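You operate a simulated robot arm through the tools that you are given. There is no shell and no other tool. Be economical: measure what you need, move in short steps, check, and stop when the job is done.

You are at the controls of a simulated two-armed robot. One attempt, no reset.

## Task
Hold the lamp stand on the steel table steady with one hand and flip the lamp switch the other way with the other.

Only the result counts: the job must be done as asked and must still hold three seconds after the hand-in. Knocking over, shifting, dropping, spilling or breaking anything else fails it.

## Robot
Two 6-joint arms with two-finger grippers on one trunk, on a base that drives. Base frame: it is fixed to the floor where the robot stands at the start and does not move with it; the origin is under the middle of the robot, x ahead of it, y to its left, z up; the surface under the hand at the start is at about z = 803. Units: mm, degrees, N and s.
The left shoulder is at the start at [30, 178, 988], the right one opposite. With the tool pointing down near the work surface each hand reaches from about 460 to 840 mm from the robot's upright axis, wherever it stands, measured 20 degrees to its own side. Places, roughly: lamp switch [700, 0, 800]. Payload 2.54 kg a hand.
The tool frame of a hand sits at the grasp point between the pads (the TCP): z along the fingers, y along the line on which they close. The tips reach 30 mm beyond it. Largest opening 116 mm; the body of the gripper starts 95 mm behind the TCP.
Orientation is that of the tool frame in the base frame, as a unit quaternion [w, x, y, z]. With the fingers straight down and closing along the base's y, the tool's x points along the base's -x, its y along +y and its z along -z.

## Interface
- The arms move only by the tool play_rows. It takes "left_steps", "right_steps" or both (then of equal length, played together; a hand with none holds still); each is a list of rows, each a list of 7 numbers: the shift along the base's x, y, z in units of 400 mm (1.0 is 400 mm), then the turn, a rotation vector about the base's x, y, z in units of 120 degrees (1.0 is 120 degrees), then the closure, from 0 (fully open) to 1 (shut). In form: [[tx, ty, tz, ax, ay, az, hand], ...]. A call has 1 to 8 rows; each row is the pose to reach, as a shift and turn from the pose commanded when the call began. A call with a number of a shift or a turn outside -1 to 1 is refused whole. A row lasts 0.2 s, in which the tool goes at most 50 mm and 8.6 degrees; a call with a longer step from one row to the next is refused whole, and so is a gripper value outside its range. A pose out of reach is approached as far as the arm can. The call stops where the force on the tool passes 40 N (or 10 N more than at its start, if that is more) or the arm is blocked; 0.2 s more then pass. The fingers move at their own pace (about 153 mm/s each) and stop on an object; they squeeze with about 41 N. The grip force told is the motor's: it shows also when the fingers shut on nothing. Time passes only in rows, and 0.2 s behind the last, so rows that repeat a pose let the fingers close. It gives the time, the measured TCP pose, the force on the tool (base axes), the opening and the grip force at its end, in the units of the frame above (readings bear some noise), with the torque about the TCP (base axes, N m) and any sound that the robot's microphone picked up.
- Cameras (640 x 400 px; columns grow to the right, rows downward): "scene" is now at [49.1, 15.8, 1714.2]; the picture's right is [0.21, -0.98, 0.00], its down [-0.71, -0.15, -0.69] and it looks along [0.67, 0.14, -0.73] (base axes); focal length 288 px, centre (320, 200). "left" rides on the left gripper at [69, 15, -122] in its tool frame; the picture's right is [-0.21, 0.98, 0.00], its down [-0.83, -0.18, -0.53] and it looks along [-0.52, -0.11, 0.85] (tool axes); focal length 251 px, centre (320, 200). "right" rides on the right gripper at [69, -15, -122] in its tool frame; the picture's right is [0.21, 0.98, 0.00], its down [-0.83, 0.18, -0.53] and it looks along [-0.52, 0.11, 0.85] (tool axes); focal length 251 px, centre (320, 200). There is no depth. A picture from a camera that has moved, and an enlarged one, comes with that camera's place and axes in the base frame and with its lens.
- capture(camera): a new picture of that camera. The clock stands still meanwhile.
- slide_trunk(by): slides the trunk up (or, below 0, down) by that many mm; the arms and the scene camera ride with it, the base frame stays. It gives what a move gives, with no picture.
- drive_base(legs): drives the robot by 1 to 6 legs, each [ahead, left, turn to the left] in mm, mm and degrees, along the robot's own axes; the way and the turn of a leg run together, so that a leg with both is an arc; at most 1500 mm and 180 degrees a leg. The arms and the cameras ride along, it lands a little off, and it stops where it bumps. It gives what a move gives.
- aim_head(pan, tilt): turns the head with the scene camera to pan (to the left, within 143 degrees either way) and tilt (down, from -29 to 69), counted from straight ahead of the robot. It gives what a move gives.
- enlarge(camera, box): a new picture of the part [left, top, right, bottom] of that camera's present view, enlarged. The clock stands still meanwhile.
- finish_job(): hands the job in; it is judged then, once.

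Go step by step. Nothing tells you exact positions but the pictures and the camera data: compare them with the known pose of the tool, close in by small moves and look again before you grip or let go. The budget is 120 turns and 88 pictures, counting those below and the enlarged ones. Unless the task says otherwise, let go and move clear before handing in, and close with one line.

The tools are called after "Emit:" as name(argument=value, ...) on one line, values as JSON. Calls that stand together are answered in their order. play_rows: Moves the arms, as the interface text tells. Its arguments: {"type":"object","properties":{"left_steps":{"type":"array","items":{"type":"array","items":{"type":"number"}}},"right_steps":{"type":"array","items":{"type":"array","items":{"type":"number"}}}},"required":[]} The other tools are called the same way: slide_trunk (by) slides the trunk up or down; drive_base (legs) drives the base; aim_head (pan, tilt) turns the head that bears the scene camera; capture (camera) takes a picture; enlarge (camera, box) takes an enlarged picture of a part of a camera's view; finish_job () hands the job in.

At the start:

```text
time_s: 0.0
left_position: [419.0, 186.5, 1177.6]
left_orientation: [0.0, 0.0, 1.0, 0.001]
left_ft_force: [0.3, -0.3, -0.3]
left_torque: [0.0, -0.04, 0.02]
left_opening: 115.9
left_grasp_force: 0.1
right_position: [533.9, -167.9, 1171.2]
right_orientation: [0.0, 0.0, 1.0, 0.0]
right_ft_force: [0.7, -0.1, 0.8]
right_torque: [0.01, 0.02, -0.05]
right_opening: 116.1
right_grasp_force: 0.2
trunk travel left (down, up): [-200.0, 340.0]
robot x, y, heading: [1.2, -0.2, 0.3]
head pan, tilt: [12.2, 46.7]
```

scene: 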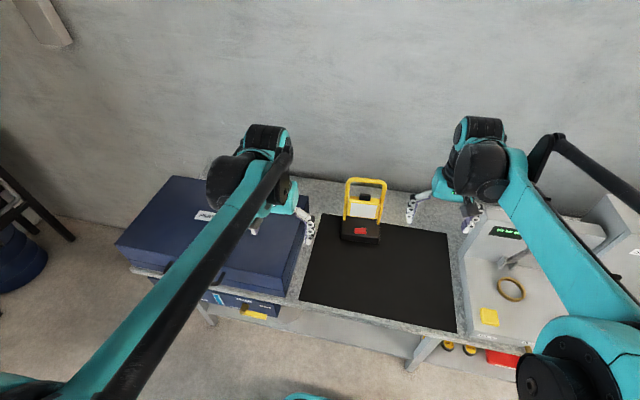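
right: 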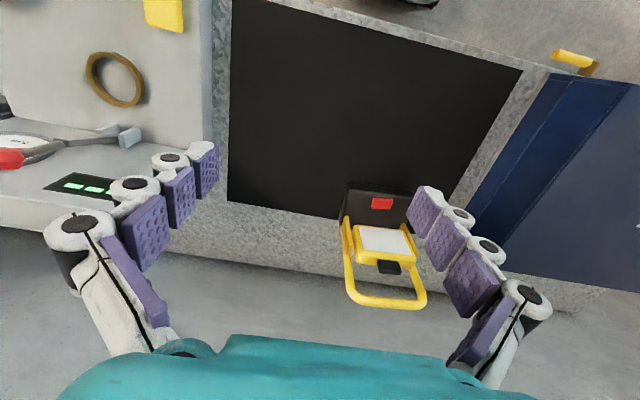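
left: 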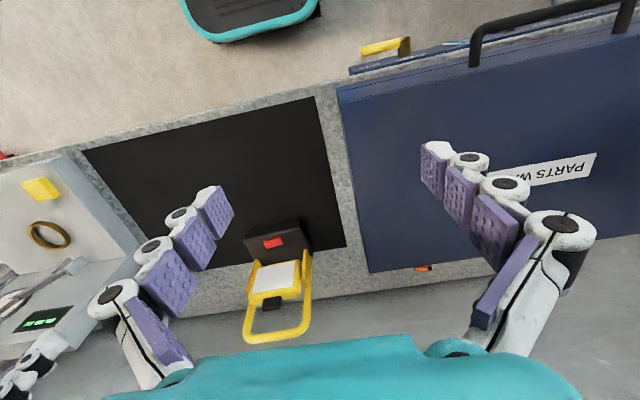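

I see a work lamp with a yellow frame, a black base and a red switch, at the back of the black mat. I'll enlarge it from the scene camera and both hand cameras to see how the switch is built.

Emit:
enlarge(camera="scene", box=[310, 165, 410, 255])

Emit:
enlarge(camera="right", box=[320, 160, 450, 320])

Emit:
enlarge(camera="left", box=[220, 200, 340, 350])

```text
4.44 times, centred on (360, 210) of scene
camera zoom: at [49.1, 15.8, 1714.2], right [0.21, -0.98, 0.0], down [-0.71, -0.15, -0.69], along [0.67, 0.14, -0.73], focal length 1280 px, centre (142, 156)
```

zoom: 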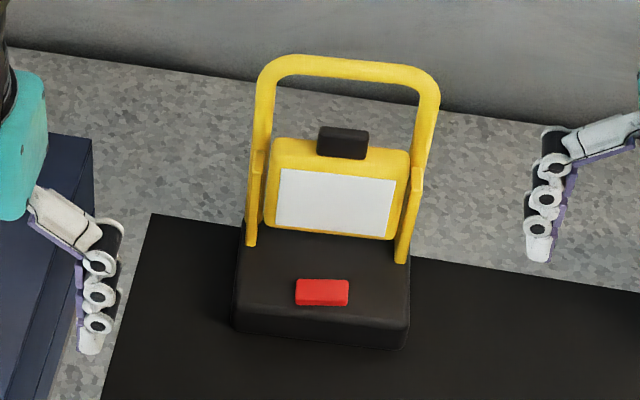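

```text
2.50 times, centred on (385, 240) of right
camera zoom: at [465.2, -183.3, 1291.9], right [-0.21, 0.98, 0.0], down [0.83, 0.18, 0.53], along [0.52, 0.11, -0.85], focal length 629 px, centre (158, 100)
```

zoom: 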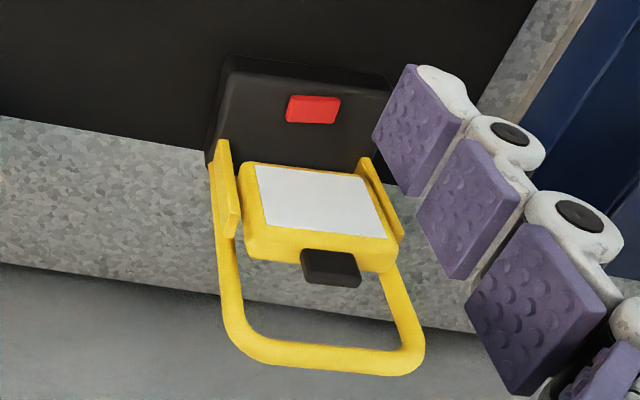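

```text
2.67 times, centred on (280, 275) of left
camera zoom: at [350.2, 201.3, 1299.3], right [0.21, 0.98, 0.0], down [0.83, -0.18, 0.53], along [0.52, -0.11, -0.85], focal length 670 px, centre (427, 0)
```

zoom: 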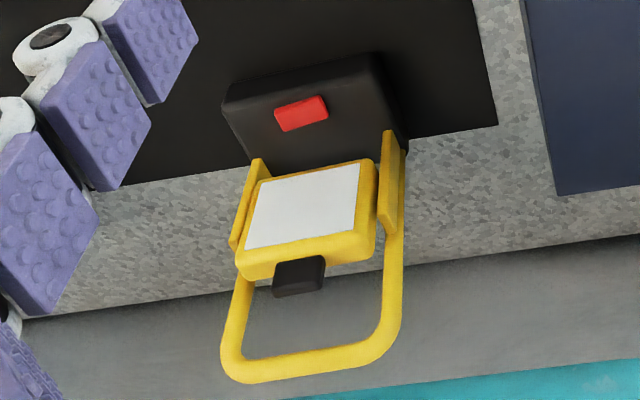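

I place the switch near [722, 4, 843] and the handle's top bar near [802, 7, 1030], by triangulating across the three cameras. I'll bring the right hand closer to see how the rocker is tilted.

Emit:
play_rows(right_steps=[[0.05, 0.05, -0.06, 0, 0, 0, 0.3], [0.1, 0.1, -0.12, 0, 0, 0, 0.6], [0.15, 0.15, -0.18, 0, 0, 0, 1], [0.2, 0.18, -0.24, 0, 0, 0, 1]])

Emit:
capture(camera="right")

Emit:
capture(camera="scene")

```text
time_s: 1.0
left_position: [419.7, 188.4, 1178.6]
left_orientation: [0.0, 0.001, 1.0, 0.0]
left_ft_force: [0.1, 1.2, 0.0]
left_torque: [-0.01, 0.02, -0.02]
left_opening: 116.0
left_grasp_force: 0.0
right_position: [615.6, -94.9, 1074.7]
right_orientation: [-0.001, 0.0, 1.0, 0.0]
right_ft_force: [-0.1, 0.9, 0.4]
right_torque: [0.03, 0.02, 0.0]
right_opening: 0.0
right_grasp_force: 28.7
trunk travel left (down, up): [-200.0, 340.0]
robot x, y, heading: [4.8, 0.0, -0.1]
head pan, tilt: [12.2, 46.7]
```

```text
81 pictures are left
camera right: at [545.3, -110.9, 1194.6], right [-0.21, 0.98, 0.0], down [0.83, 0.18, 0.53], along [0.52, 0.11, -0.85], focal length 251 px, centre (320, 200)
```

right: 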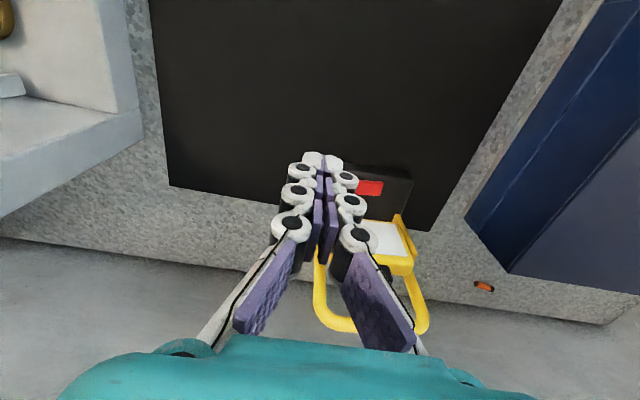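

```text
80 pictures are left
camera scene: at [50.6, 16.0, 1714.2], right [0.21, -0.98, 0.0], down [-0.71, -0.15, -0.68], along [0.67, 0.14, -0.73], focal length 288 px, centre (320, 200)
```

scene: 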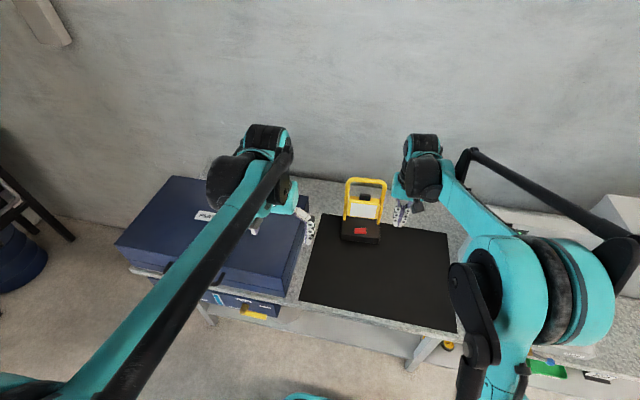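

The switch is partly in view past the fingers. I'll enlarge that part to read its tilt.

Emit:
enlarge(camera="right", box=[330, 150, 430, 220])

Emit:
enlarge(camera="scene", box=[335, 210, 390, 250])

```text
5.71 times, centred on (380, 185) of right
camera zoom: at [545.3, -110.9, 1194.6], right [-0.21, 0.98, 0.0], down [0.83, 0.18, 0.53], along [0.52, 0.11, -0.85], focal length 1437 px, centre (-23, 286)
```

zoom: 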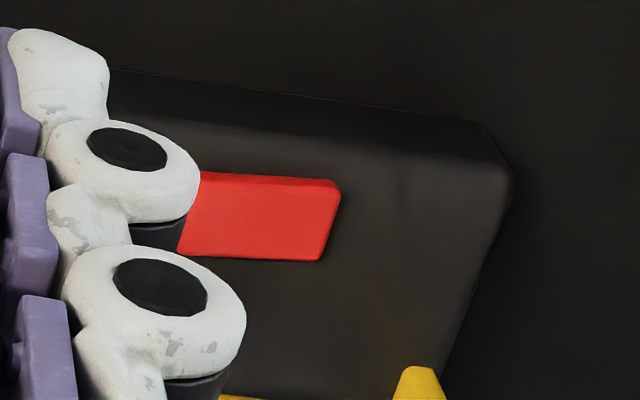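

```text
10.00 times, centred on (362, 230) of scene
camera zoom: at [50.6, 16.0, 1714.2], right [0.21, -0.98, 0.0], down [-0.71, -0.15, -0.68], along [0.67, 0.14, -0.73], focal length 2879 px, centre (-105, -100)
```

zoom: 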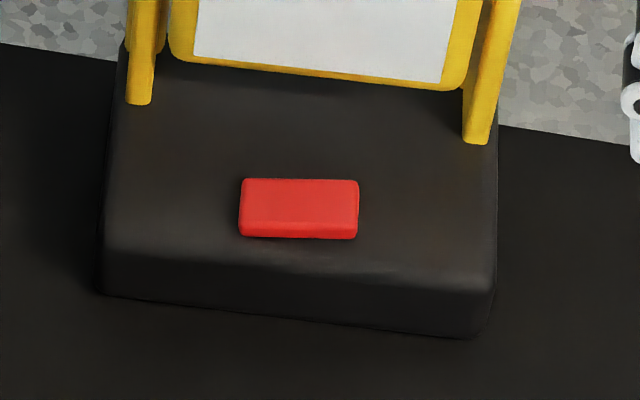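

The red rocker doesn't lie parallel to the base edges, so it seems tilted about the front-back axis. I'll lower the right hand in front and pitch it forward for a low front view.

Emit:
play_rows(right_steps=[[-0.02, -0.01, -0.085, 0, -0.058, 0, 1], [-0.04, -0.02, -0.17, 0, -0.116, 0, 1], [-0.06, -0.03, -0.255, 0, -0.175, 0, 1], [-0.08, -0.04, -0.34, 0, -0.233, 0, 1], [-0.1, -0.05, -0.425, 0, -0.292, 0, 1]])

Emit:
capture(camera="right")

```text
time_s: 2.2
left_position: [419.8, 186.3, 1179.3]
left_orientation: [0.0, 0.0, 1.0, 0.0]
left_ft_force: [0.5, -0.1, 0.3]
left_torque: [0.01, 0.04, -0.02]
left_opening: 116.0
left_grasp_force: 0.1
right_position: [576.1, -114.8, 905.2]
right_orientation: [0.302, -0.001, 0.953, 0.0]
right_ft_force: [-1.0, -0.3, -0.8]
right_torque: [0.01, -0.02, -0.01]
right_opening: 0.0
right_grasp_force: 28.9
trunk travel left (down, up): [-200.0, 340.0]
robot x, y, heading: [2.6, 1.6, -0.1]
head pan, tilt: [12.2, 46.7]
```

```text
77 pictures are left
camera right: at [448.5, -131.0, 964.7], right [-0.18, 0.98, -0.12], down [0.37, 0.18, 0.91], along [0.91, 0.11, -0.39], focal length 251 px, centre (320, 200)
```

right: 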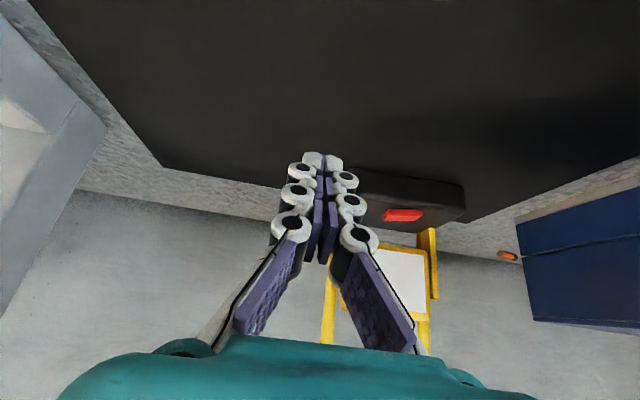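

Emit:
enlarge(camera="right", box=[340, 155, 480, 255])

```text
4.00 times, centred on (410, 205) of right
camera zoom: at [448.5, -131.0, 964.7], right [-0.18, 0.98, -0.12], down [0.37, 0.18, 0.91], along [0.91, 0.11, -0.39], focal length 1006 px, centre (-40, 180)
```

zoom: 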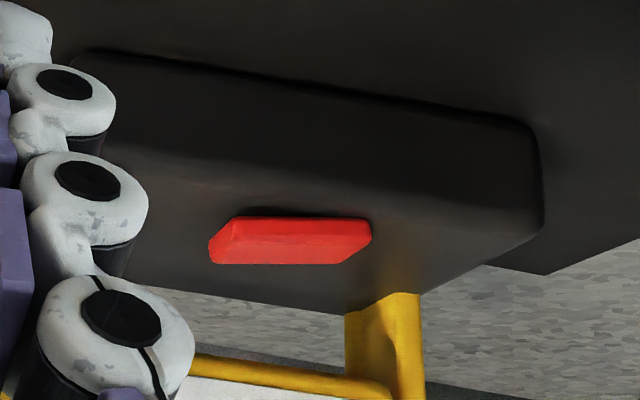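

The low view confirms it: the rocker pivots about the front-back axis. Its -y end (the robot's right) is raised about 8°, so the right hand has to press near [722, -10, 850]. The left hand will grip the handle's top bar from above, closing along x at about y = 35, so I'll yaw it by -90° on the way.

Emit:
play_rows(left_steps=[[0.06, -0.01, 0.01, 0, 0, -0.07, 0], [0.12, -0.02, 0.02, 0, 0, -0.14, 0], [0.18, -0.03, 0.03, 0, 0, -0.21, 0], [0.24, -0.04, 0.04, 0, 0, -0.28, 0], [0.3, -0.05, 0.05, 0, 0, -0.35, 0], [0.36, -0.06, 0.06, 0, 0, -0.42, 0], [0.42, -0.07, 0.06, 0, 0, -0.49, 0], [0.48, -0.08, 0.06, 0, 0, -0.56, 0]])

```text
time_s: 4.0
left_position: [611.7, 155.0, 1202.5]
left_orientation: [0.0, 0.555, 0.832, 0.0]
left_ft_force: [1.1, 0.1, -0.4]
left_torque: [-0.01, 0.02, -0.01]
left_opening: 115.9
left_grasp_force: 0.0
right_position: [575.4, -114.5, 906.2]
right_orientation: [0.301, 0.0, 0.954, 0.001]
right_ft_force: [0.5, 0.6, 0.2]
right_torque: [0.03, 0.03, -0.04]
right_opening: 0.0
right_grasp_force: 28.9
trunk travel left (down, up): [-200.0, 340.0]
robot x, y, heading: [1.4, -2.3, 0.2]
head pan, tilt: [12.2, 46.7]
```

The yaw works so far. I'll finish it and move above the bar with the tips about 100 mm over it.

Emit:
play_rows(left_steps=[[0.08, -0.04, -0.01, 0, 0, -0.065, 0], [0.16, -0.08, -0.03, 0, 0, -0.13, 0], [0.24, -0.12, -0.05, 0, 0, -0.19, 0], [0.32, -0.16, -0.07, 0, 0, -0.19, 0], [0.4, -0.2, -0.09, 0, 0, -0.19, 0], [0.47, -0.24, -0.105, 0, 0, -0.19, 0]])

Emit:
capture(camera="left")

Emit:
capture(camera="scene")

```text
time_s: 5.4
left_position: [757.2, 73.5, 1155.0]
left_orientation: [0.0, 0.707, 0.707, -0.001]
left_ft_force: [0.9, -0.2, -1.0]
left_torque: [0.0, 0.08, 0.0]
left_opening: 116.1
left_grasp_force: 0.0
left hand out of reach, approached as far as the arm can: row 5, 6
right_position: [576.0, -115.8, 904.9]
right_orientation: [0.299, 0.0, 0.954, 0.0]
right_ft_force: [1.2, -0.1, -0.8]
right_torque: [0.0, 0.01, 0.03]
right_opening: 0.0
right_grasp_force: 28.4
trunk travel left (down, up): [-200.0, 340.0]
robot x, y, heading: [1.5, 1.5, 0.1]
head pan, tilt: [12.2, 46.7]
```

```text
75 pictures are left
camera left: at [772.7, 141.3, 1275.8], right [0.98, -0.21, 0.0], down [-0.18, -0.83, 0.53], along [-0.12, -0.52, -0.85], focal length 251 px, centre (320, 200)
```

left: 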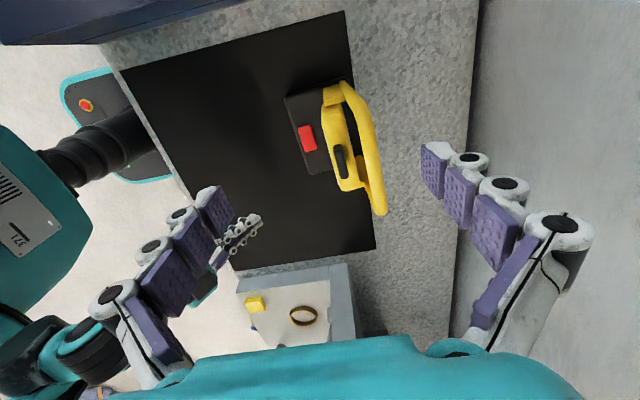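

```text
74 pictures are left
camera scene: at [51.6, 14.7, 1714.1], right [0.21, -0.98, 0.0], down [-0.71, -0.15, -0.68], along [0.67, 0.15, -0.73], focal length 288 px, centre (320, 200)
```

scene: 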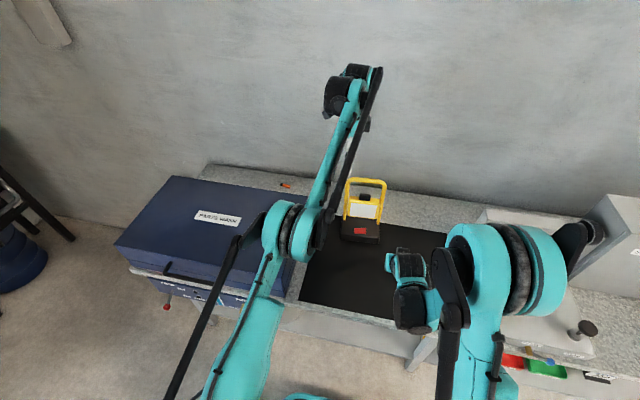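

The left hand is about 45 mm short in reach. Raising the trunk by 130 mm brings the shoulders up to wrist height and should extend the reach.

Emit:
slide_trunk(by=130)

```text
time_s: 7.0
left_position: [756.1, 73.8, 1286.7]
left_orientation: [0.0, 0.707, 0.707, 0.0]
left_ft_force: [-0.3, -0.8, -0.1]
left_torque: [0.01, 0.01, -0.01]
left_opening: 116.0
left_grasp_force: 0.0
right_position: [575.2, -115.2, 1036.2]
right_orientation: [0.301, 0.001, 0.954, 0.0]
right_ft_force: [0.2, -0.5, -0.1]
right_torque: [-0.04, -0.01, 0.0]
right_opening: 0.0
right_grasp_force: 29.0
trunk travel left (down, up): [-330.0, 210.0]
robot x, y, heading: [1.5, -0.5, -0.2]
head pan, tilt: [12.2, 46.7]
```

Next I lower the left hand by 130 mm and read back where it ends up.

Emit:
play_rows(left_steps=[[0, 0, -0.11, 0, 0, 0, 0], [0, 0, -0.22, 0, 0, 0, 0], [0, 0, -0.325, 0, 0, 0, 0], [0, 0, -0.325, 0, 0, 0, 0]])

```text
time_s: 8.0
left_position: [755.0, 74.0, 1156.7]
left_orientation: [0.001, 0.707, 0.707, 0.0]
left_ft_force: [0.0, -0.4, -0.5]
left_torque: [0.02, -0.04, -0.01]
left_opening: 115.8
left_grasp_force: 0.1
right_position: [574.8, -114.7, 1035.8]
right_orientation: [0.302, -0.001, 0.953, 0.0]
right_ft_force: [0.0, 0.1, 0.0]
right_torque: [0.0, -0.02, -0.02]
right_opening: 0.0
right_grasp_force: 28.9
trunk travel left (down, up): [-330.0, 210.0]
robot x, y, heading: [-1.1, 1.4, 0.2]
head pan, tilt: [12.2, 46.7]
```

The bar sits at about x = 803, y = 39, z = 1030, which matches my earlier estimate. I'll move over it.

Emit:
play_rows(left_steps=[[0.06, -0.04, -0.02, 0, 0, 0, 0], [0.12, -0.0875, -0.06, 0, 0, 0, 0], [0.12, -0.0875, -0.06, 0, 0, 0, 0]])

Emit:
capture(camera="left")

```text
time_s: 8.8
left_position: [792.1, 44.0, 1132.8]
left_orientation: [0.001, 0.707, 0.707, 0.0]
left_ft_force: [0.6, 0.0, 0.4]
left_torque: [0.03, 0.0, -0.04]
left_opening: 116.2
left_grasp_force: 0.1
left hand out of reach, approached as far as the arm can: row 2, 3
right_position: [575.2, -114.3, 1034.8]
right_orientation: [0.301, 0.001, 0.954, -0.001]
right_ft_force: [0.7, 0.8, 0.0]
right_torque: [0.0, -0.02, 0.0]
right_opening: 0.0
right_grasp_force: 28.7
trunk travel left (down, up): [-330.0, 210.0]
robot x, y, heading: [3.4, -7.8, 0.0]
head pan, tilt: [12.2, 46.7]
```

```text
73 pictures are left
camera left: at [806.7, 111.6, 1254.1], right [0.98, -0.21, 0.0], down [-0.18, -0.83, 0.53], along [-0.11, -0.52, -0.85], focal length 251 px, centre (320, 200)
```

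left: 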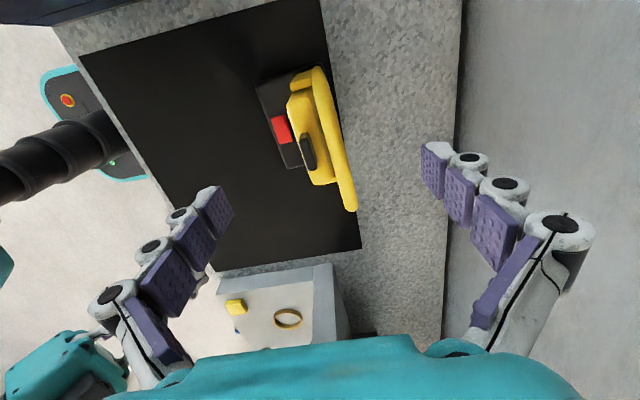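

I'm 11 mm short at this height, but the reach should grow as I descend. The open fingers straddle the bar with plenty of room, so I'll descend and correct x.

Emit:
play_rows(left_steps=[[0.01, -0.01, -0.08, 0, 0, 0, 0], [0.02, -0.02, -0.16, 0, 0, 0, 0], [0.0275, -0.03, -0.235, 0, 0, 0, 0], [0.0275, -0.03, -0.235, 0, 0, 0, 0]])

Emit:
capture(camera="left")

Emit:
enlarge(camera="scene", box=[280, 100, 440, 250])

```text
time_s: 9.8
left_position: [792.4, 33.6, 1040.5]
left_orientation: [0.001, 0.707, 0.707, 0.001]
left_ft_force: [0.7, 0.0, -0.3]
left_torque: [0.0, -0.03, -0.01]
left_opening: 115.9
left_grasp_force: 0.1
left hand out of reach, approached as far as the arm can: row 2, 3, 4
right_position: [574.8, -115.6, 1037.1]
right_orientation: [0.3, 0.001, 0.954, -0.001]
right_ft_force: [0.6, -0.8, -0.6]
right_torque: [0.01, 0.0, -0.02]
right_opening: 0.1
right_grasp_force: 29.0
trunk travel left (down, up): [-330.0, 210.0]
robot x, y, heading: [-2.8, -5.0, -0.1]
head pan, tilt: [12.2, 46.7]
```

```text
72 pictures are left
camera left: at [808.2, 101.3, 1161.7], right [0.98, -0.21, 0.0], down [-0.18, -0.83, 0.53], along [-0.11, -0.52, -0.85], focal length 251 px, centre (320, 200)
```

left: 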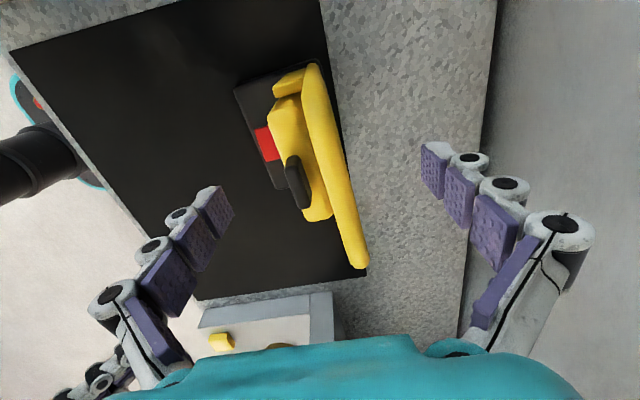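

```text
2.67 times, centred on (360, 175) of scene
camera zoom: at [49.0, 15.8, 1844.3], right [0.21, -0.98, 0.0], down [-0.71, -0.15, -0.69], along [0.67, 0.14, -0.73], focal length 768 px, centre (213, 267)
```

zoom: 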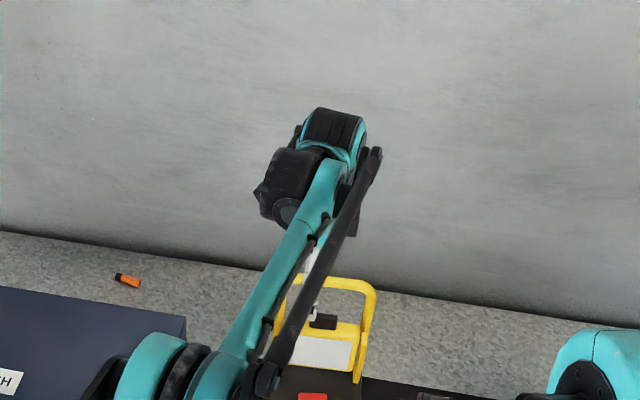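

The bar centre is near x = 807 and the hand is at 792, at the limit of its reach. Pitching the tool 12° forward pulls the wrist back and should bring x into reach. It also roughly matches the handle's lean.

Emit:
play_rows(left_steps=[[0, 0, 0, 0, -0.05, 0, 0], [0.02, 0, -0.01, 0, -0.1, 0, 0], [0.0375, 0, -0.025, 0, -0.1, 0, 0], [0.0375, 0, -0.025, 0, -0.1, 0, 0]])

Emit:
capture(camera="left")

```text
time_s: 10.8
left_position: [806.9, 33.5, 1031.1]
left_orientation: [0.074, 0.703, 0.703, 0.075]
left_ft_force: [-0.3, 0.8, 0.1]
left_torque: [-0.01, -0.03, 0.0]
left_opening: 115.8
left_grasp_force: 0.0
right_position: [575.1, -115.3, 1036.3]
right_orientation: [0.302, 0.0, 0.953, 0.0]
right_ft_force: [0.3, -1.0, 0.0]
right_torque: [0.02, 0.0, 0.01]
right_opening: 0.0
right_grasp_force: 28.6
trunk travel left (down, up): [-330.0, 210.0]
robot x, y, heading: [-2.6, -0.4, 0.0]
head pan, tilt: [12.2, 46.7]
```

```text
70 pictures are left
camera left: at [797.3, 101.4, 1152.6], right [0.96, -0.21, 0.2], down [-0.29, -0.83, 0.48], along [0.06, -0.52, -0.85], focal length 251 px, centre (320, 200)
```

left: 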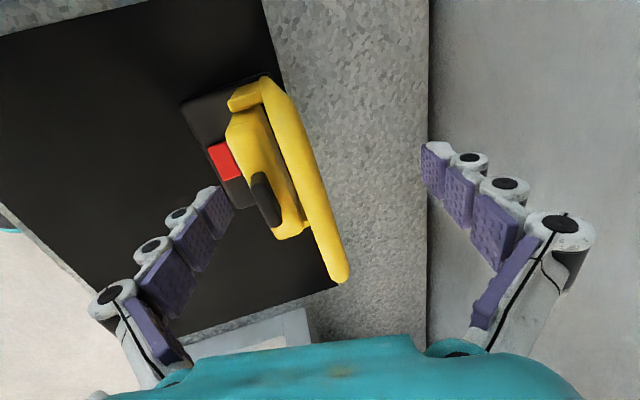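

On a closer read the bar's centre is at about x = 801. I'll shift back 6 mm, lower a little and close partway, then check the centring before gripping.

Emit:
play_rows(left_steps=[[-0.015, 0, -0.0125, 0, 0, 0, 0.3], [-0.015, 0, -0.0125, 0, 0, 0, 0.6], [-0.015, 0, -0.0125, 0, 0, 0, 0.68], [-0.015, 0, -0.0125, 0, 0, 0, 0.68]])

Emit:
capture(camera="left")

Emit:
capture(camera="right")

```text
time_s: 11.8
left_position: [801.9, 33.0, 1024.4]
left_orientation: [0.074, 0.704, 0.703, 0.074]
left_ft_force: [-0.5, 0.7, 2.7]
left_torque: [0.05, 0.04, -0.01]
left_opening: 37.0
left_grasp_force: 0.1
right_position: [575.0, -114.8, 1035.9]
right_orientation: [0.3, 0.0, 0.954, 0.0]
right_ft_force: [-0.8, 0.4, -0.8]
right_torque: [0.0, 0.01, 0.04]
right_opening: 0.3
right_grasp_force: 28.7
trunk travel left (down, up): [-330.0, 210.0]
robot x, y, heading: [1.9, -1.3, -0.1]
head pan, tilt: [12.2, 46.7]
```

```text
69 pictures are left
camera left: at [791.8, 101.5, 1147.3], right [0.96, -0.21, 0.2], down [-0.29, -0.83, 0.48], along [0.06, -0.52, -0.85], focal length 251 px, centre (320, 200)
```

left: 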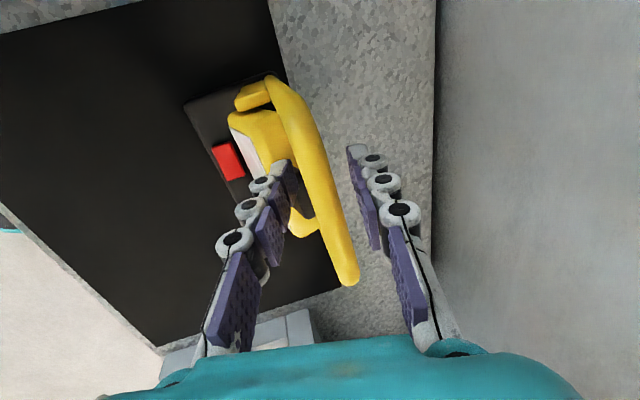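

```text
68 pictures are left
camera right: at [447.9, -131.1, 1095.3], right [-0.18, 0.98, -0.12], down [0.37, 0.18, 0.91], along [0.91, 0.11, -0.39], focal length 251 px, centre (320, 200)
```

right: 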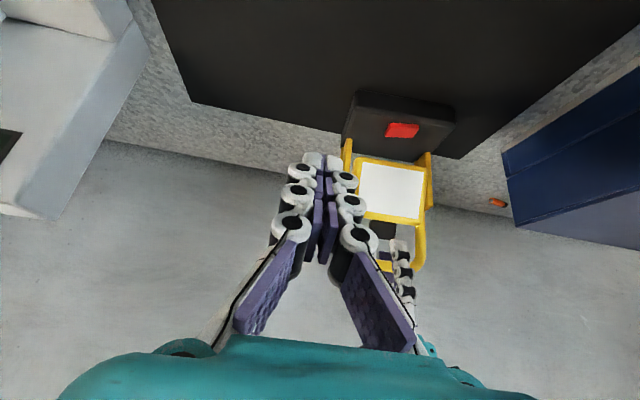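

Emit:
enlarge(camera="left", box=[230, 120, 420, 300])

Emit:
enlarge(camera="right", box=[340, 130, 460, 330])

```text
2.22 times, centred on (325, 210) of left
camera zoom: at [791.8, 101.5, 1147.3], right [0.96, -0.21, 0.2], down [-0.29, -0.83, 0.48], along [0.06, -0.52, -0.85], focal length 559 px, centre (309, 178)
```

zoom: 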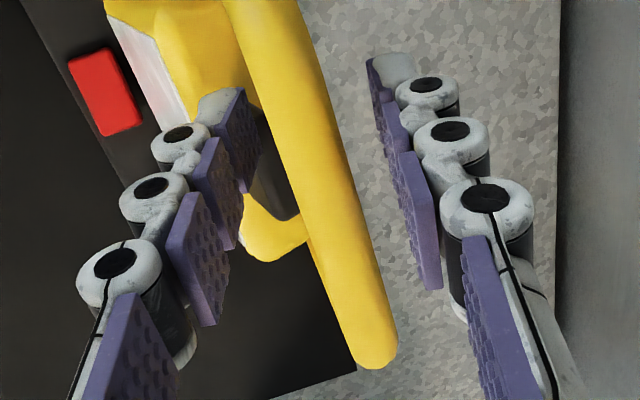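

```text
2.00 times, centred on (400, 230) of right
camera zoom: at [447.9, -131.1, 1095.3], right [-0.18, 0.98, -0.12], down [0.37, 0.18, 0.91], along [0.91, 0.11, -0.39], focal length 503 px, centre (160, 140)
```

zoom: 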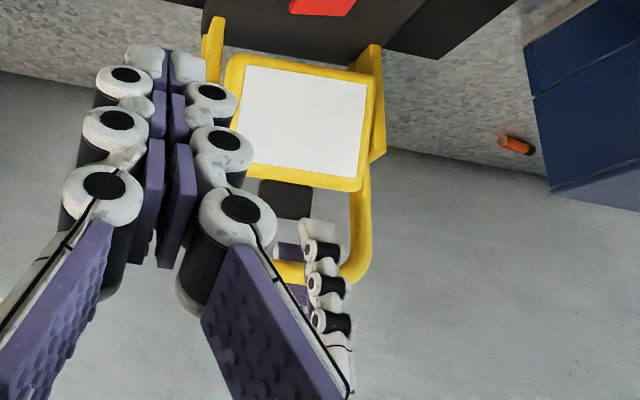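

The fingers straddle the bar, centred to within a millimetre or two, with the tips below it. I'm closing the left hand on it.

Emit:
play_rows(left_steps=[[0, 0, 0, 0, 0, 0, 0.75], [0, 0, 0, 0, 0, 0, 0.8], [0, 0, 0, 0, 0, 0, 0.85], [0, 0, 0, 0, 0, 0, 0.9], [0, 0, 0, 0, 0, 0, 1], [0, 0, 0, 0, 0, 0, 1]])

Emit:
capture(camera="left")

Emit:
capture(camera="right")

```text
time_s: 13.2
left_position: [802.6, 32.3, 1025.6]
left_orientation: [0.074, 0.703, 0.703, 0.073]
left_ft_force: [1.5, -6.8, 0.7]
left_torque: [-0.74, -0.07, 0.77]
left_opening: 14.3
left_grasp_force: 39.2
right_position: [574.5, -116.7, 1036.1]
right_orientation: [0.3, 0.0, 0.954, 0.0]
right_ft_force: [0.2, 0.5, 0.3]
right_torque: [-0.01, -0.01, 0.0]
right_opening: 0.1
right_grasp_force: 28.0
trunk travel left (down, up): [-330.0, 210.0]
robot x, y, heading: [4.1, 1.0, 0.1]
head pan, tilt: [12.2, 46.7]
```

```text
65 pictures are left
camera left: at [792.1, 100.3, 1147.2], right [0.96, -0.21, 0.2], down [-0.29, -0.83, 0.48], along [0.06, -0.52, -0.85], focal length 251 px, centre (320, 200)
```

left: 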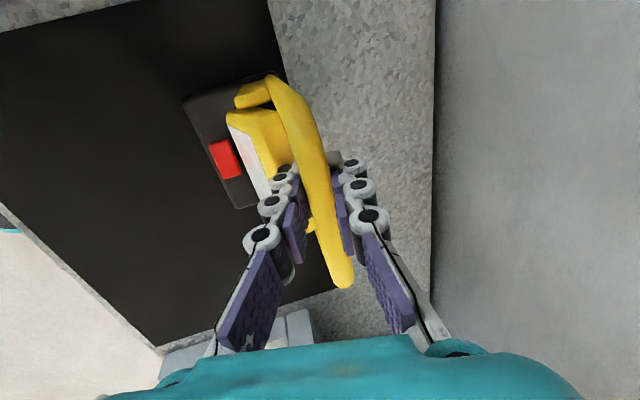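

```text
64 pictures are left
camera right: at [448.2, -131.9, 1095.1], right [-0.18, 0.98, -0.12], down [0.37, 0.18, 0.91], along [0.91, 0.11, -0.39], focal length 251 px, centre (320, 200)
```

right: 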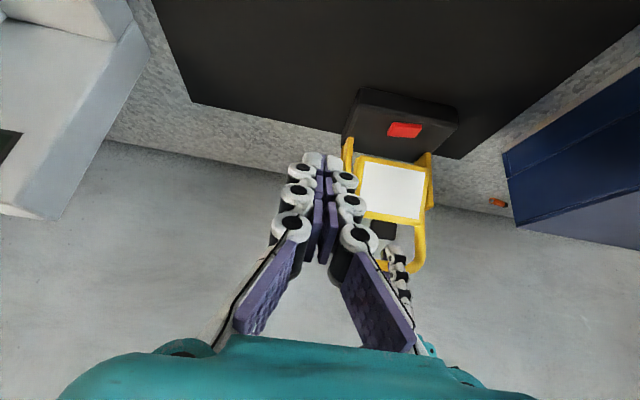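

The bar is gripped at 14 mm with 39 N, and the lamp moved only a few millimetres. I'll relocate the switch with an enlarged right view and the left camera.

Emit:
enlarge(camera="right", box=[340, 80, 470, 180])

Emit:
enlarge(camera="left", box=[170, 90, 300, 220])

```text
4.00 times, centred on (405, 130) of right
camera zoom: at [448.2, -131.9, 1095.1], right [-0.18, 0.98, -0.12], down [0.37, 0.18, 0.91], along [0.91, 0.11, -0.39], focal length 1006 px, centre (-20, 480)
```

zoom: 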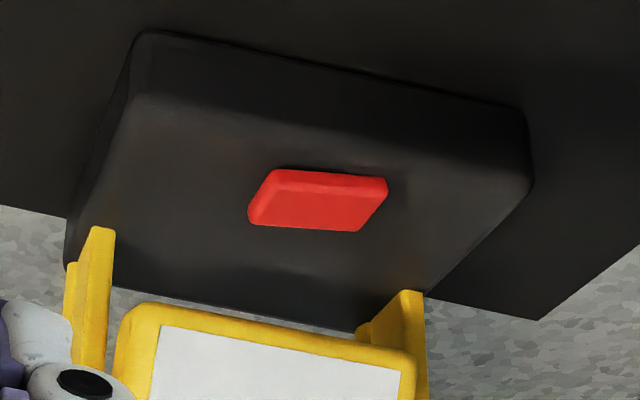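

```text
3.08 times, centred on (235, 155) of left
camera zoom: at [792.1, 100.3, 1147.2], right [0.96, -0.21, 0.2], down [-0.29, -0.83, 0.48], along [0.06, -0.52, -0.85], focal length 774 px, centre (582, 338)
```

zoom: 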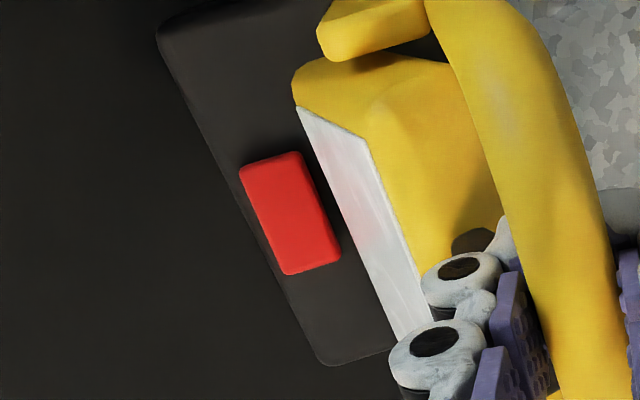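

The rocker's centre is near [720, 7, 848], with the raised end at about y = -10. I'll bring the closed right fingers to hover above that end.

Emit:
play_rows(right_steps=[[0.06, 0.055, -0.03, 0, 0, 0, 1], [0.12, 0.11, -0.08, 0, 0, 0, 1], [0.18, 0.165, -0.14, 0, 0, 0, 1], [0.24, 0.22, -0.19, 0, 0, 0, 1], [0.3, 0.25, -0.235, 0, 0, 0, 1], [0.346, 0.274, -0.285, 0, 0, 0, 1], [0.346, 0.274, -0.285, 0, 0, 0, 1]])

Emit:
capture(camera="left")

Emit:
capture(camera="right")

Emit:
capture(camera="scene")

```text
time_s: 14.8
left_position: [803.0, 33.3, 1025.9]
left_orientation: [0.074, 0.703, 0.703, 0.073]
left_ft_force: [-2.4, -7.0, -0.1]
left_torque: [-0.77, 0.01, 0.13]
left_opening: 14.6
left_grasp_force: 39.2
right_position: [712.2, -6.4, 921.1]
right_orientation: [0.301, 0.001, 0.954, 0.0]
right_ft_force: [0.5, -0.2, 0.9]
right_torque: [0.01, 0.02, 0.02]
right_opening: 0.1
right_grasp_force: 28.8
trunk travel left (down, up): [-330.0, 210.0]
robot x, y, heading: [0.8, 2.2, 0.1]
head pan, tilt: [12.2, 46.7]
```

```text
61 pictures are left
camera left: at [791.8, 100.8, 1147.2], right [0.96, -0.21, 0.2], down [-0.29, -0.83, 0.48], along [0.06, -0.52, -0.85], focal length 251 px, centre (320, 200)
```

left: 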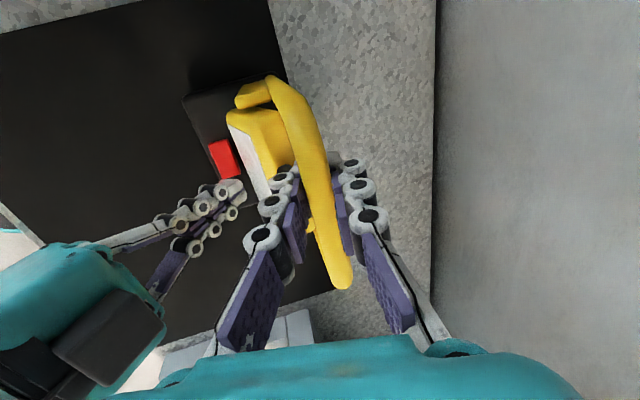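

```text
60 pictures are left
camera right: at [585.9, -22.1, 980.6], right [-0.18, 0.98, -0.12], down [0.37, 0.18, 0.91], along [0.91, 0.11, -0.39], focal length 251 px, centre (320, 200)
```

right: 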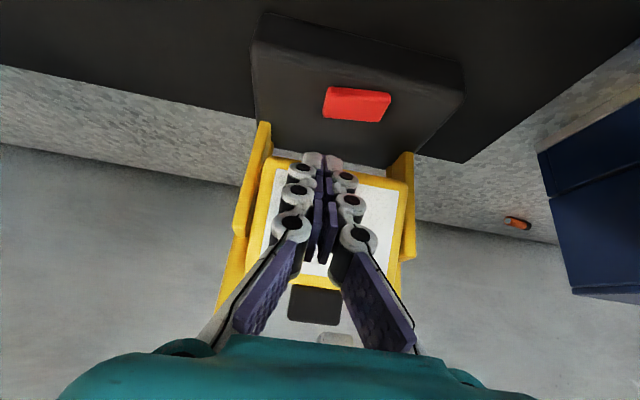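

```text
59 pictures are left
camera scene: at [49.2, 14.5, 1844.3], right [0.21, -0.98, 0.0], down [-0.71, -0.15, -0.69], along [0.67, 0.15, -0.73], focal length 288 px, centre (320, 200)
```

scene: 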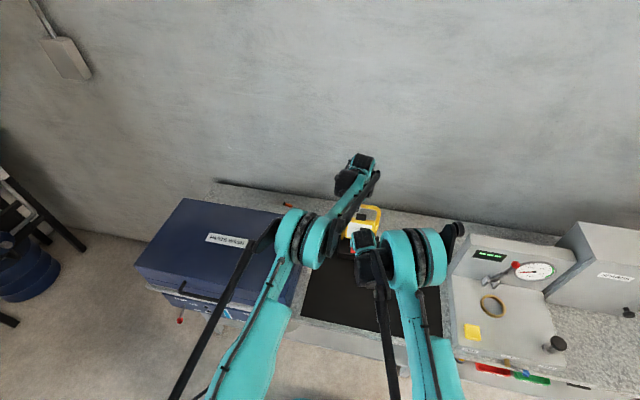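

The right camera puts the rocker from y = -10 to 31 at about x = 717, so I'll press at y = -4. I'm lowering slowly, with the force stop as a guard.

Emit:
play_rows(right_steps=[[-0.008, 0.005, -0.04, 0, 0, 0, 1], [-0.008, 0.005, -0.08, 0, 0, 0, 1], [-0.008, 0.005, -0.09, 0, 0, 0, 1], [-0.008, 0.005, -0.095, 0, 0, 0, 1]])

Emit:
capture(camera="left")

Emit:
enlarge(camera="right", box=[240, 20, 480, 200])

```text
time_s: 15.8
left_position: [802.9, 34.6, 1026.3]
left_orientation: [0.073, 0.703, 0.703, 0.074]
left_ft_force: [-2.6, -1.2, 0.2]
left_torque: [0.45, -0.01, 0.08]
left_opening: 14.3
left_grasp_force: 39.1
right_position: [709.9, -4.5, 884.1]
right_orientation: [0.301, 0.0, 0.954, 0.0]
right_ft_force: [-1.8, -5.2, 3.8]
right_torque: [-0.12, 0.02, -0.06]
right_opening: 0.1
right_grasp_force: 28.7
trunk travel left (down, up): [-330.0, 210.0]
robot x, y, heading: [-0.0, 3.6, -0.1]
head pan, tilt: [12.2, 46.7]
```

```text
58 pictures are left
camera left: at [791.9, 101.5, 1147.1], right [0.96, -0.21, 0.2], down [-0.29, -0.83, 0.48], along [0.06, -0.52, -0.85], focal length 251 px, centre (320, 200)
```

left: 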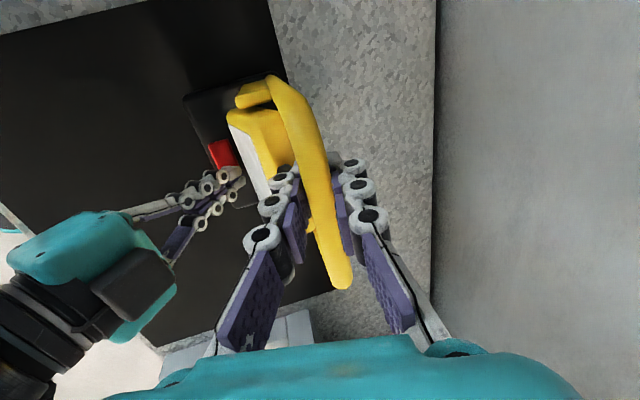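

```text
2.22 times, centred on (360, 110) of right
camera zoom: at [582.9, -20.5, 942.9], right [-0.17, 0.98, -0.12], down [0.37, 0.18, 0.91], along [0.91, 0.11, -0.39], focal length 559 px, centre (231, 400)
```

zoom: 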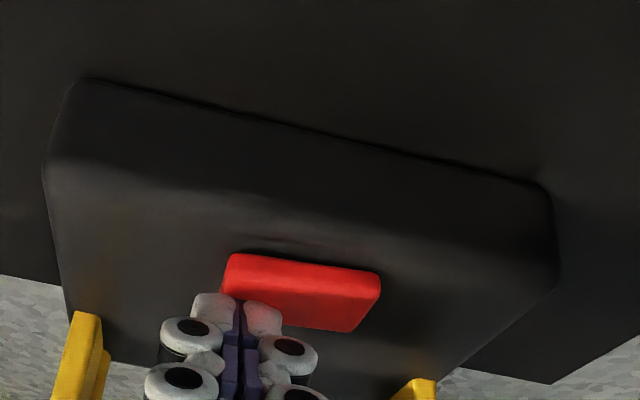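

The fingers are now lightly touching the raised end. I'll press down in 2–3 mm steps.

Emit:
play_rows(right_steps=[[0, 0, -0.006, 0, 0, 0, 1], [0, 0, -0.012, 0, 0, 0, 1], [0, 0, -0.018, 0, 0, 0, 1]])

Emit:
enlarge(camera="right", box=[240, 20, 480, 200])

```text
time_s: 16.6
left_position: [800.2, 33.3, 1026.1]
left_orientation: [0.075, 0.703, 0.703, 0.074]
left_ft_force: [6.8, 0.6, 0.5]
left_torque: [-0.02, -0.02, 0.07]
left_opening: 14.4
left_grasp_force: 39.1
right_position: [710.6, -2.6, 880.4]
right_orientation: [0.304, 0.0, 0.953, 0.001]
right_ft_force: [-7.9, -0.3, 20.5]
right_torque: [0.11, 0.12, 0.06]
right_opening: 0.0
right_grasp_force: 28.5
trunk travel left (down, up): [-330.0, 210.0]
robot x, y, heading: [-1.0, -2.5, -0.0]
head pan, tilt: [12.2, 46.7]
heard: click
stopped in row 3 (right hand): the force on the tool passed its limit at 44 N (the readings are from after the stop); the commanded pose is now the measured one
```

```text
2.22 times, centred on (360, 110) of right
camera zoom: at [582.5, -19.3, 939.0], right [-0.18, 0.98, -0.12], down [0.36, 0.18, 0.91], along [0.91, 0.12, -0.39], focal length 559 px, centre (231, 400)
```

zoom: 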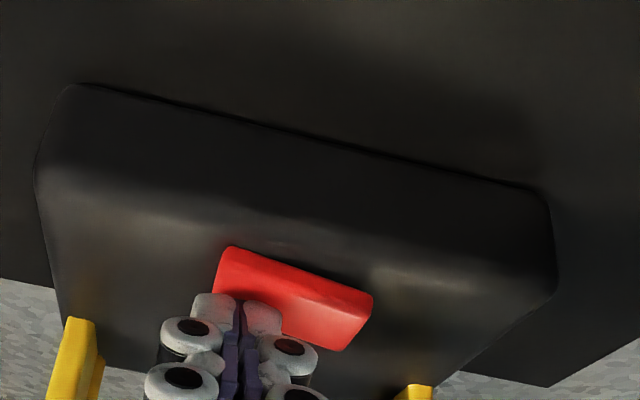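

The switch clicked: the rocker now tilts the other way and the lamp looks lit. I'll lift the right hand straight up and back while the left keeps holding, then check.

Emit:
play_rows(right_steps=[[0, 0, 0.03, 0, 0, 0, 1], [-0.01, 0, 0.11, 0, 0, 0, 1], [-0.08, -0.06, 0.18, 0, 0, 0, 1], [-0.16, -0.14, 0.23, 0, 0, 0, 1], [-0.24, -0.22, 0.27, 0, 0, 0, 1], [-0.32, -0.28, 0.3, 0, 0, 0, 1]])

Emit:
enlarge(camera="right", box=[320, 80, 480, 280])

Emit:
capture(camera="left")

```text
time_s: 18.0
left_position: [800.3, 33.6, 1026.6]
left_orientation: [0.075, 0.703, 0.703, 0.074]
left_ft_force: [9.5, -0.7, 13.4]
left_torque: [0.22, -0.01, 0.36]
left_opening: 14.4
left_grasp_force: 38.9
right_position: [593.1, -114.3, 1012.1]
right_orientation: [0.302, -0.002, 0.953, 0.0]
right_ft_force: [0.1, 0.1, 0.1]
right_torque: [0.0, -0.02, 0.01]
right_opening: 0.0
right_grasp_force: 28.9
right hand out of reach, approached as far as the arm can: row 6
trunk travel left (down, up): [-330.0, 210.0]
robot x, y, heading: [-0.3, -0.6, -0.0]
head pan, tilt: [12.2, 46.7]
```

```text
2.00 times, centred on (400, 180) of right
camera zoom: at [465.7, -129.3, 1070.2], right [-0.18, 0.98, -0.12], down [0.37, 0.18, 0.91], along [0.91, 0.12, -0.39], focal length 503 px, centre (160, 240)
```

zoom: 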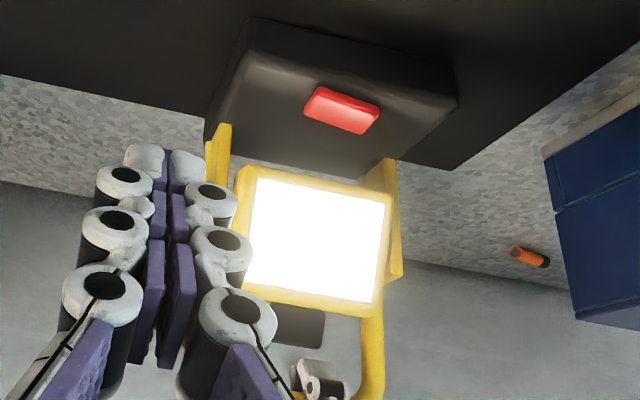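

```text
54 pictures are left
camera left: at [790.5, 101.8, 1147.1], right [0.96, -0.21, 0.2], down [-0.29, -0.83, 0.48], along [0.06, -0.52, -0.85], focal length 251 px, centre (320, 200)
```

left: 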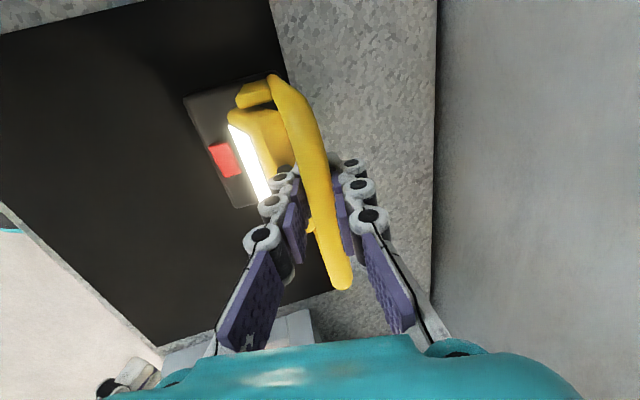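

The lamp is lit and the right hand is clear. I'll open the left hand gradually and then withdraw upward along the fingers.

Emit:
play_rows(left_steps=[[0, 0, 0, 0, 0, 0, 0.83], [0, 0, 0, 0, 0, 0, 0.78], [0, 0, 0, 0, 0, 0, 0.6], [0, 0, 0, 0, 0, 0, 0.4], [0, 0, 0, 0, 0, 0, 0.4]])

Emit:
capture(camera="left")

```text
time_s: 19.2
left_position: [802.3, 35.4, 1024.2]
left_orientation: [0.074, 0.704, 0.703, 0.072]
left_ft_force: [-0.4, 0.1, 0.4]
left_torque: [0.0, -0.01, -0.01]
left_opening: 69.7
left_grasp_force: 0.1
right_position: [595.1, -112.5, 1011.2]
right_orientation: [0.302, 0.0, 0.953, 0.0]
right_ft_force: [-0.6, 0.4, -0.6]
right_torque: [-0.01, 0.0, 0.03]
right_opening: 0.1
right_grasp_force: 28.3
trunk travel left (down, up): [-330.0, 210.0]
robot x, y, heading: [0.5, -0.8, 0.2]
head pan, tilt: [12.2, 46.7]
```

```text
53 pictures are left
camera left: at [791.7, 101.8, 1146.1], right [0.96, -0.21, 0.2], down [-0.29, -0.83, 0.49], along [0.06, -0.52, -0.85], focal length 251 px, centre (320, 200)
```

left: 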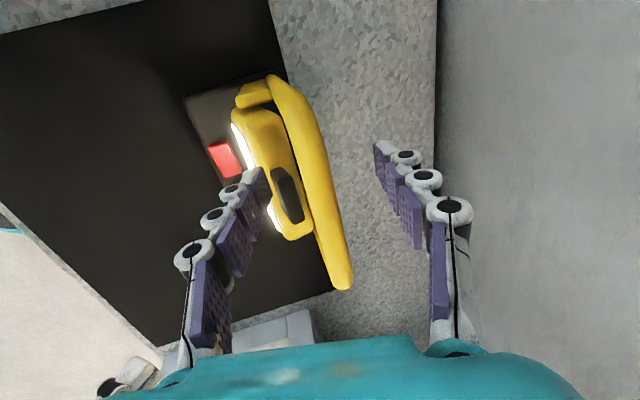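

The bar is free with wide gaps on both sides. I'm withdrawing the left hand up along its fingers and then back.

Emit:
play_rows(left_steps=[[-0.015, 0, 0.07, 0, 0, 0, 0.4], [-0.035, 0, 0.17, 0, 0, 0, 0.4], [-0.055, 0, 0.27, 0, 0, 0, 0.4], [-0.12, 0.05, 0.34, 0, 0, 0, 0.4], [-0.22, 0.1, 0.37, 0, 0, 0, 0.4], [-0.32, 0.15, 0.37, 0, 0, 0, 0.4]])

Emit:
capture(camera="scene")

Emit:
capture(camera="right")

```text
time_s: 20.6
left_position: [671.6, 93.8, 1174.8]
left_orientation: [0.074, 0.703, 0.704, 0.074]
left_ft_force: [-0.8, 0.5, -0.1]
left_torque: [0.03, -0.05, -0.03]
left_opening: 69.6
left_grasp_force: 0.1
right_position: [593.2, -111.9, 1011.2]
right_orientation: [0.304, -0.001, 0.953, 0.0]
right_ft_force: [0.1, 0.2, 0.2]
right_torque: [0.01, -0.03, -0.01]
right_opening: 0.1
right_grasp_force: 28.6
trunk travel left (down, up): [-330.0, 210.0]
robot x, y, heading: [2.2, -1.3, 0.2]
head pan, tilt: [12.2, 46.7]
```

```text
52 pictures are left
camera scene: at [47.1, 16.9, 1844.3], right [0.21, -0.98, 0.0], down [-0.71, -0.15, -0.69], along [0.67, 0.14, -0.73], focal length 288 px, centre (320, 200)
```

scene: 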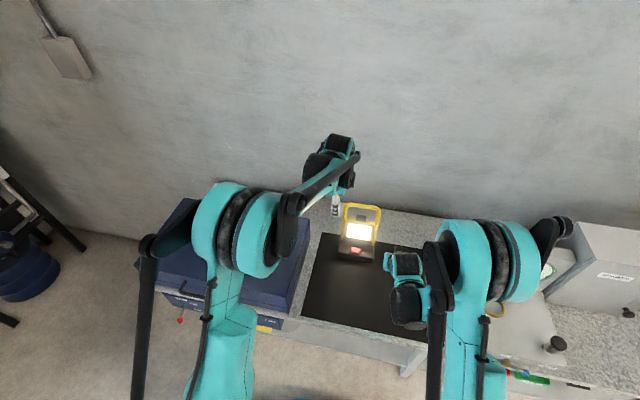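

```text
51 pictures are left
camera right: at [466.0, -128.3, 1070.2], right [-0.18, 0.98, -0.12], down [0.37, 0.18, 0.91], along [0.91, 0.12, -0.39], focal length 251 px, centre (320, 200)
```

right: 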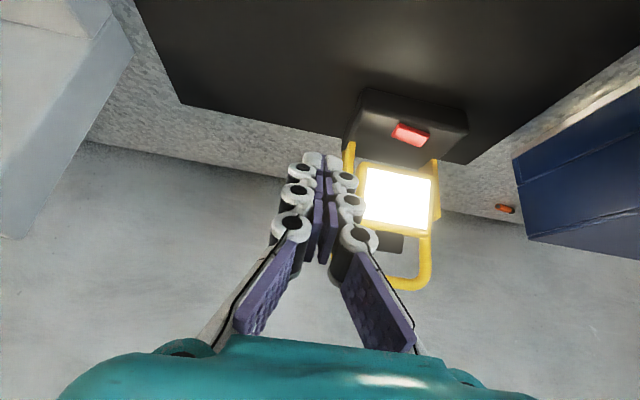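

The lamp stands upright and lit, the switch is flipped, and both hands are clear. I'm handing in.

Emit:
finish_job()

```text
The job is handed in.
```

The lamp switch is flipped and the lamp is on. The left hand held the handle while the right pressed the switch, and the stand is still upright, though it shifted a few millimetres when gripped.
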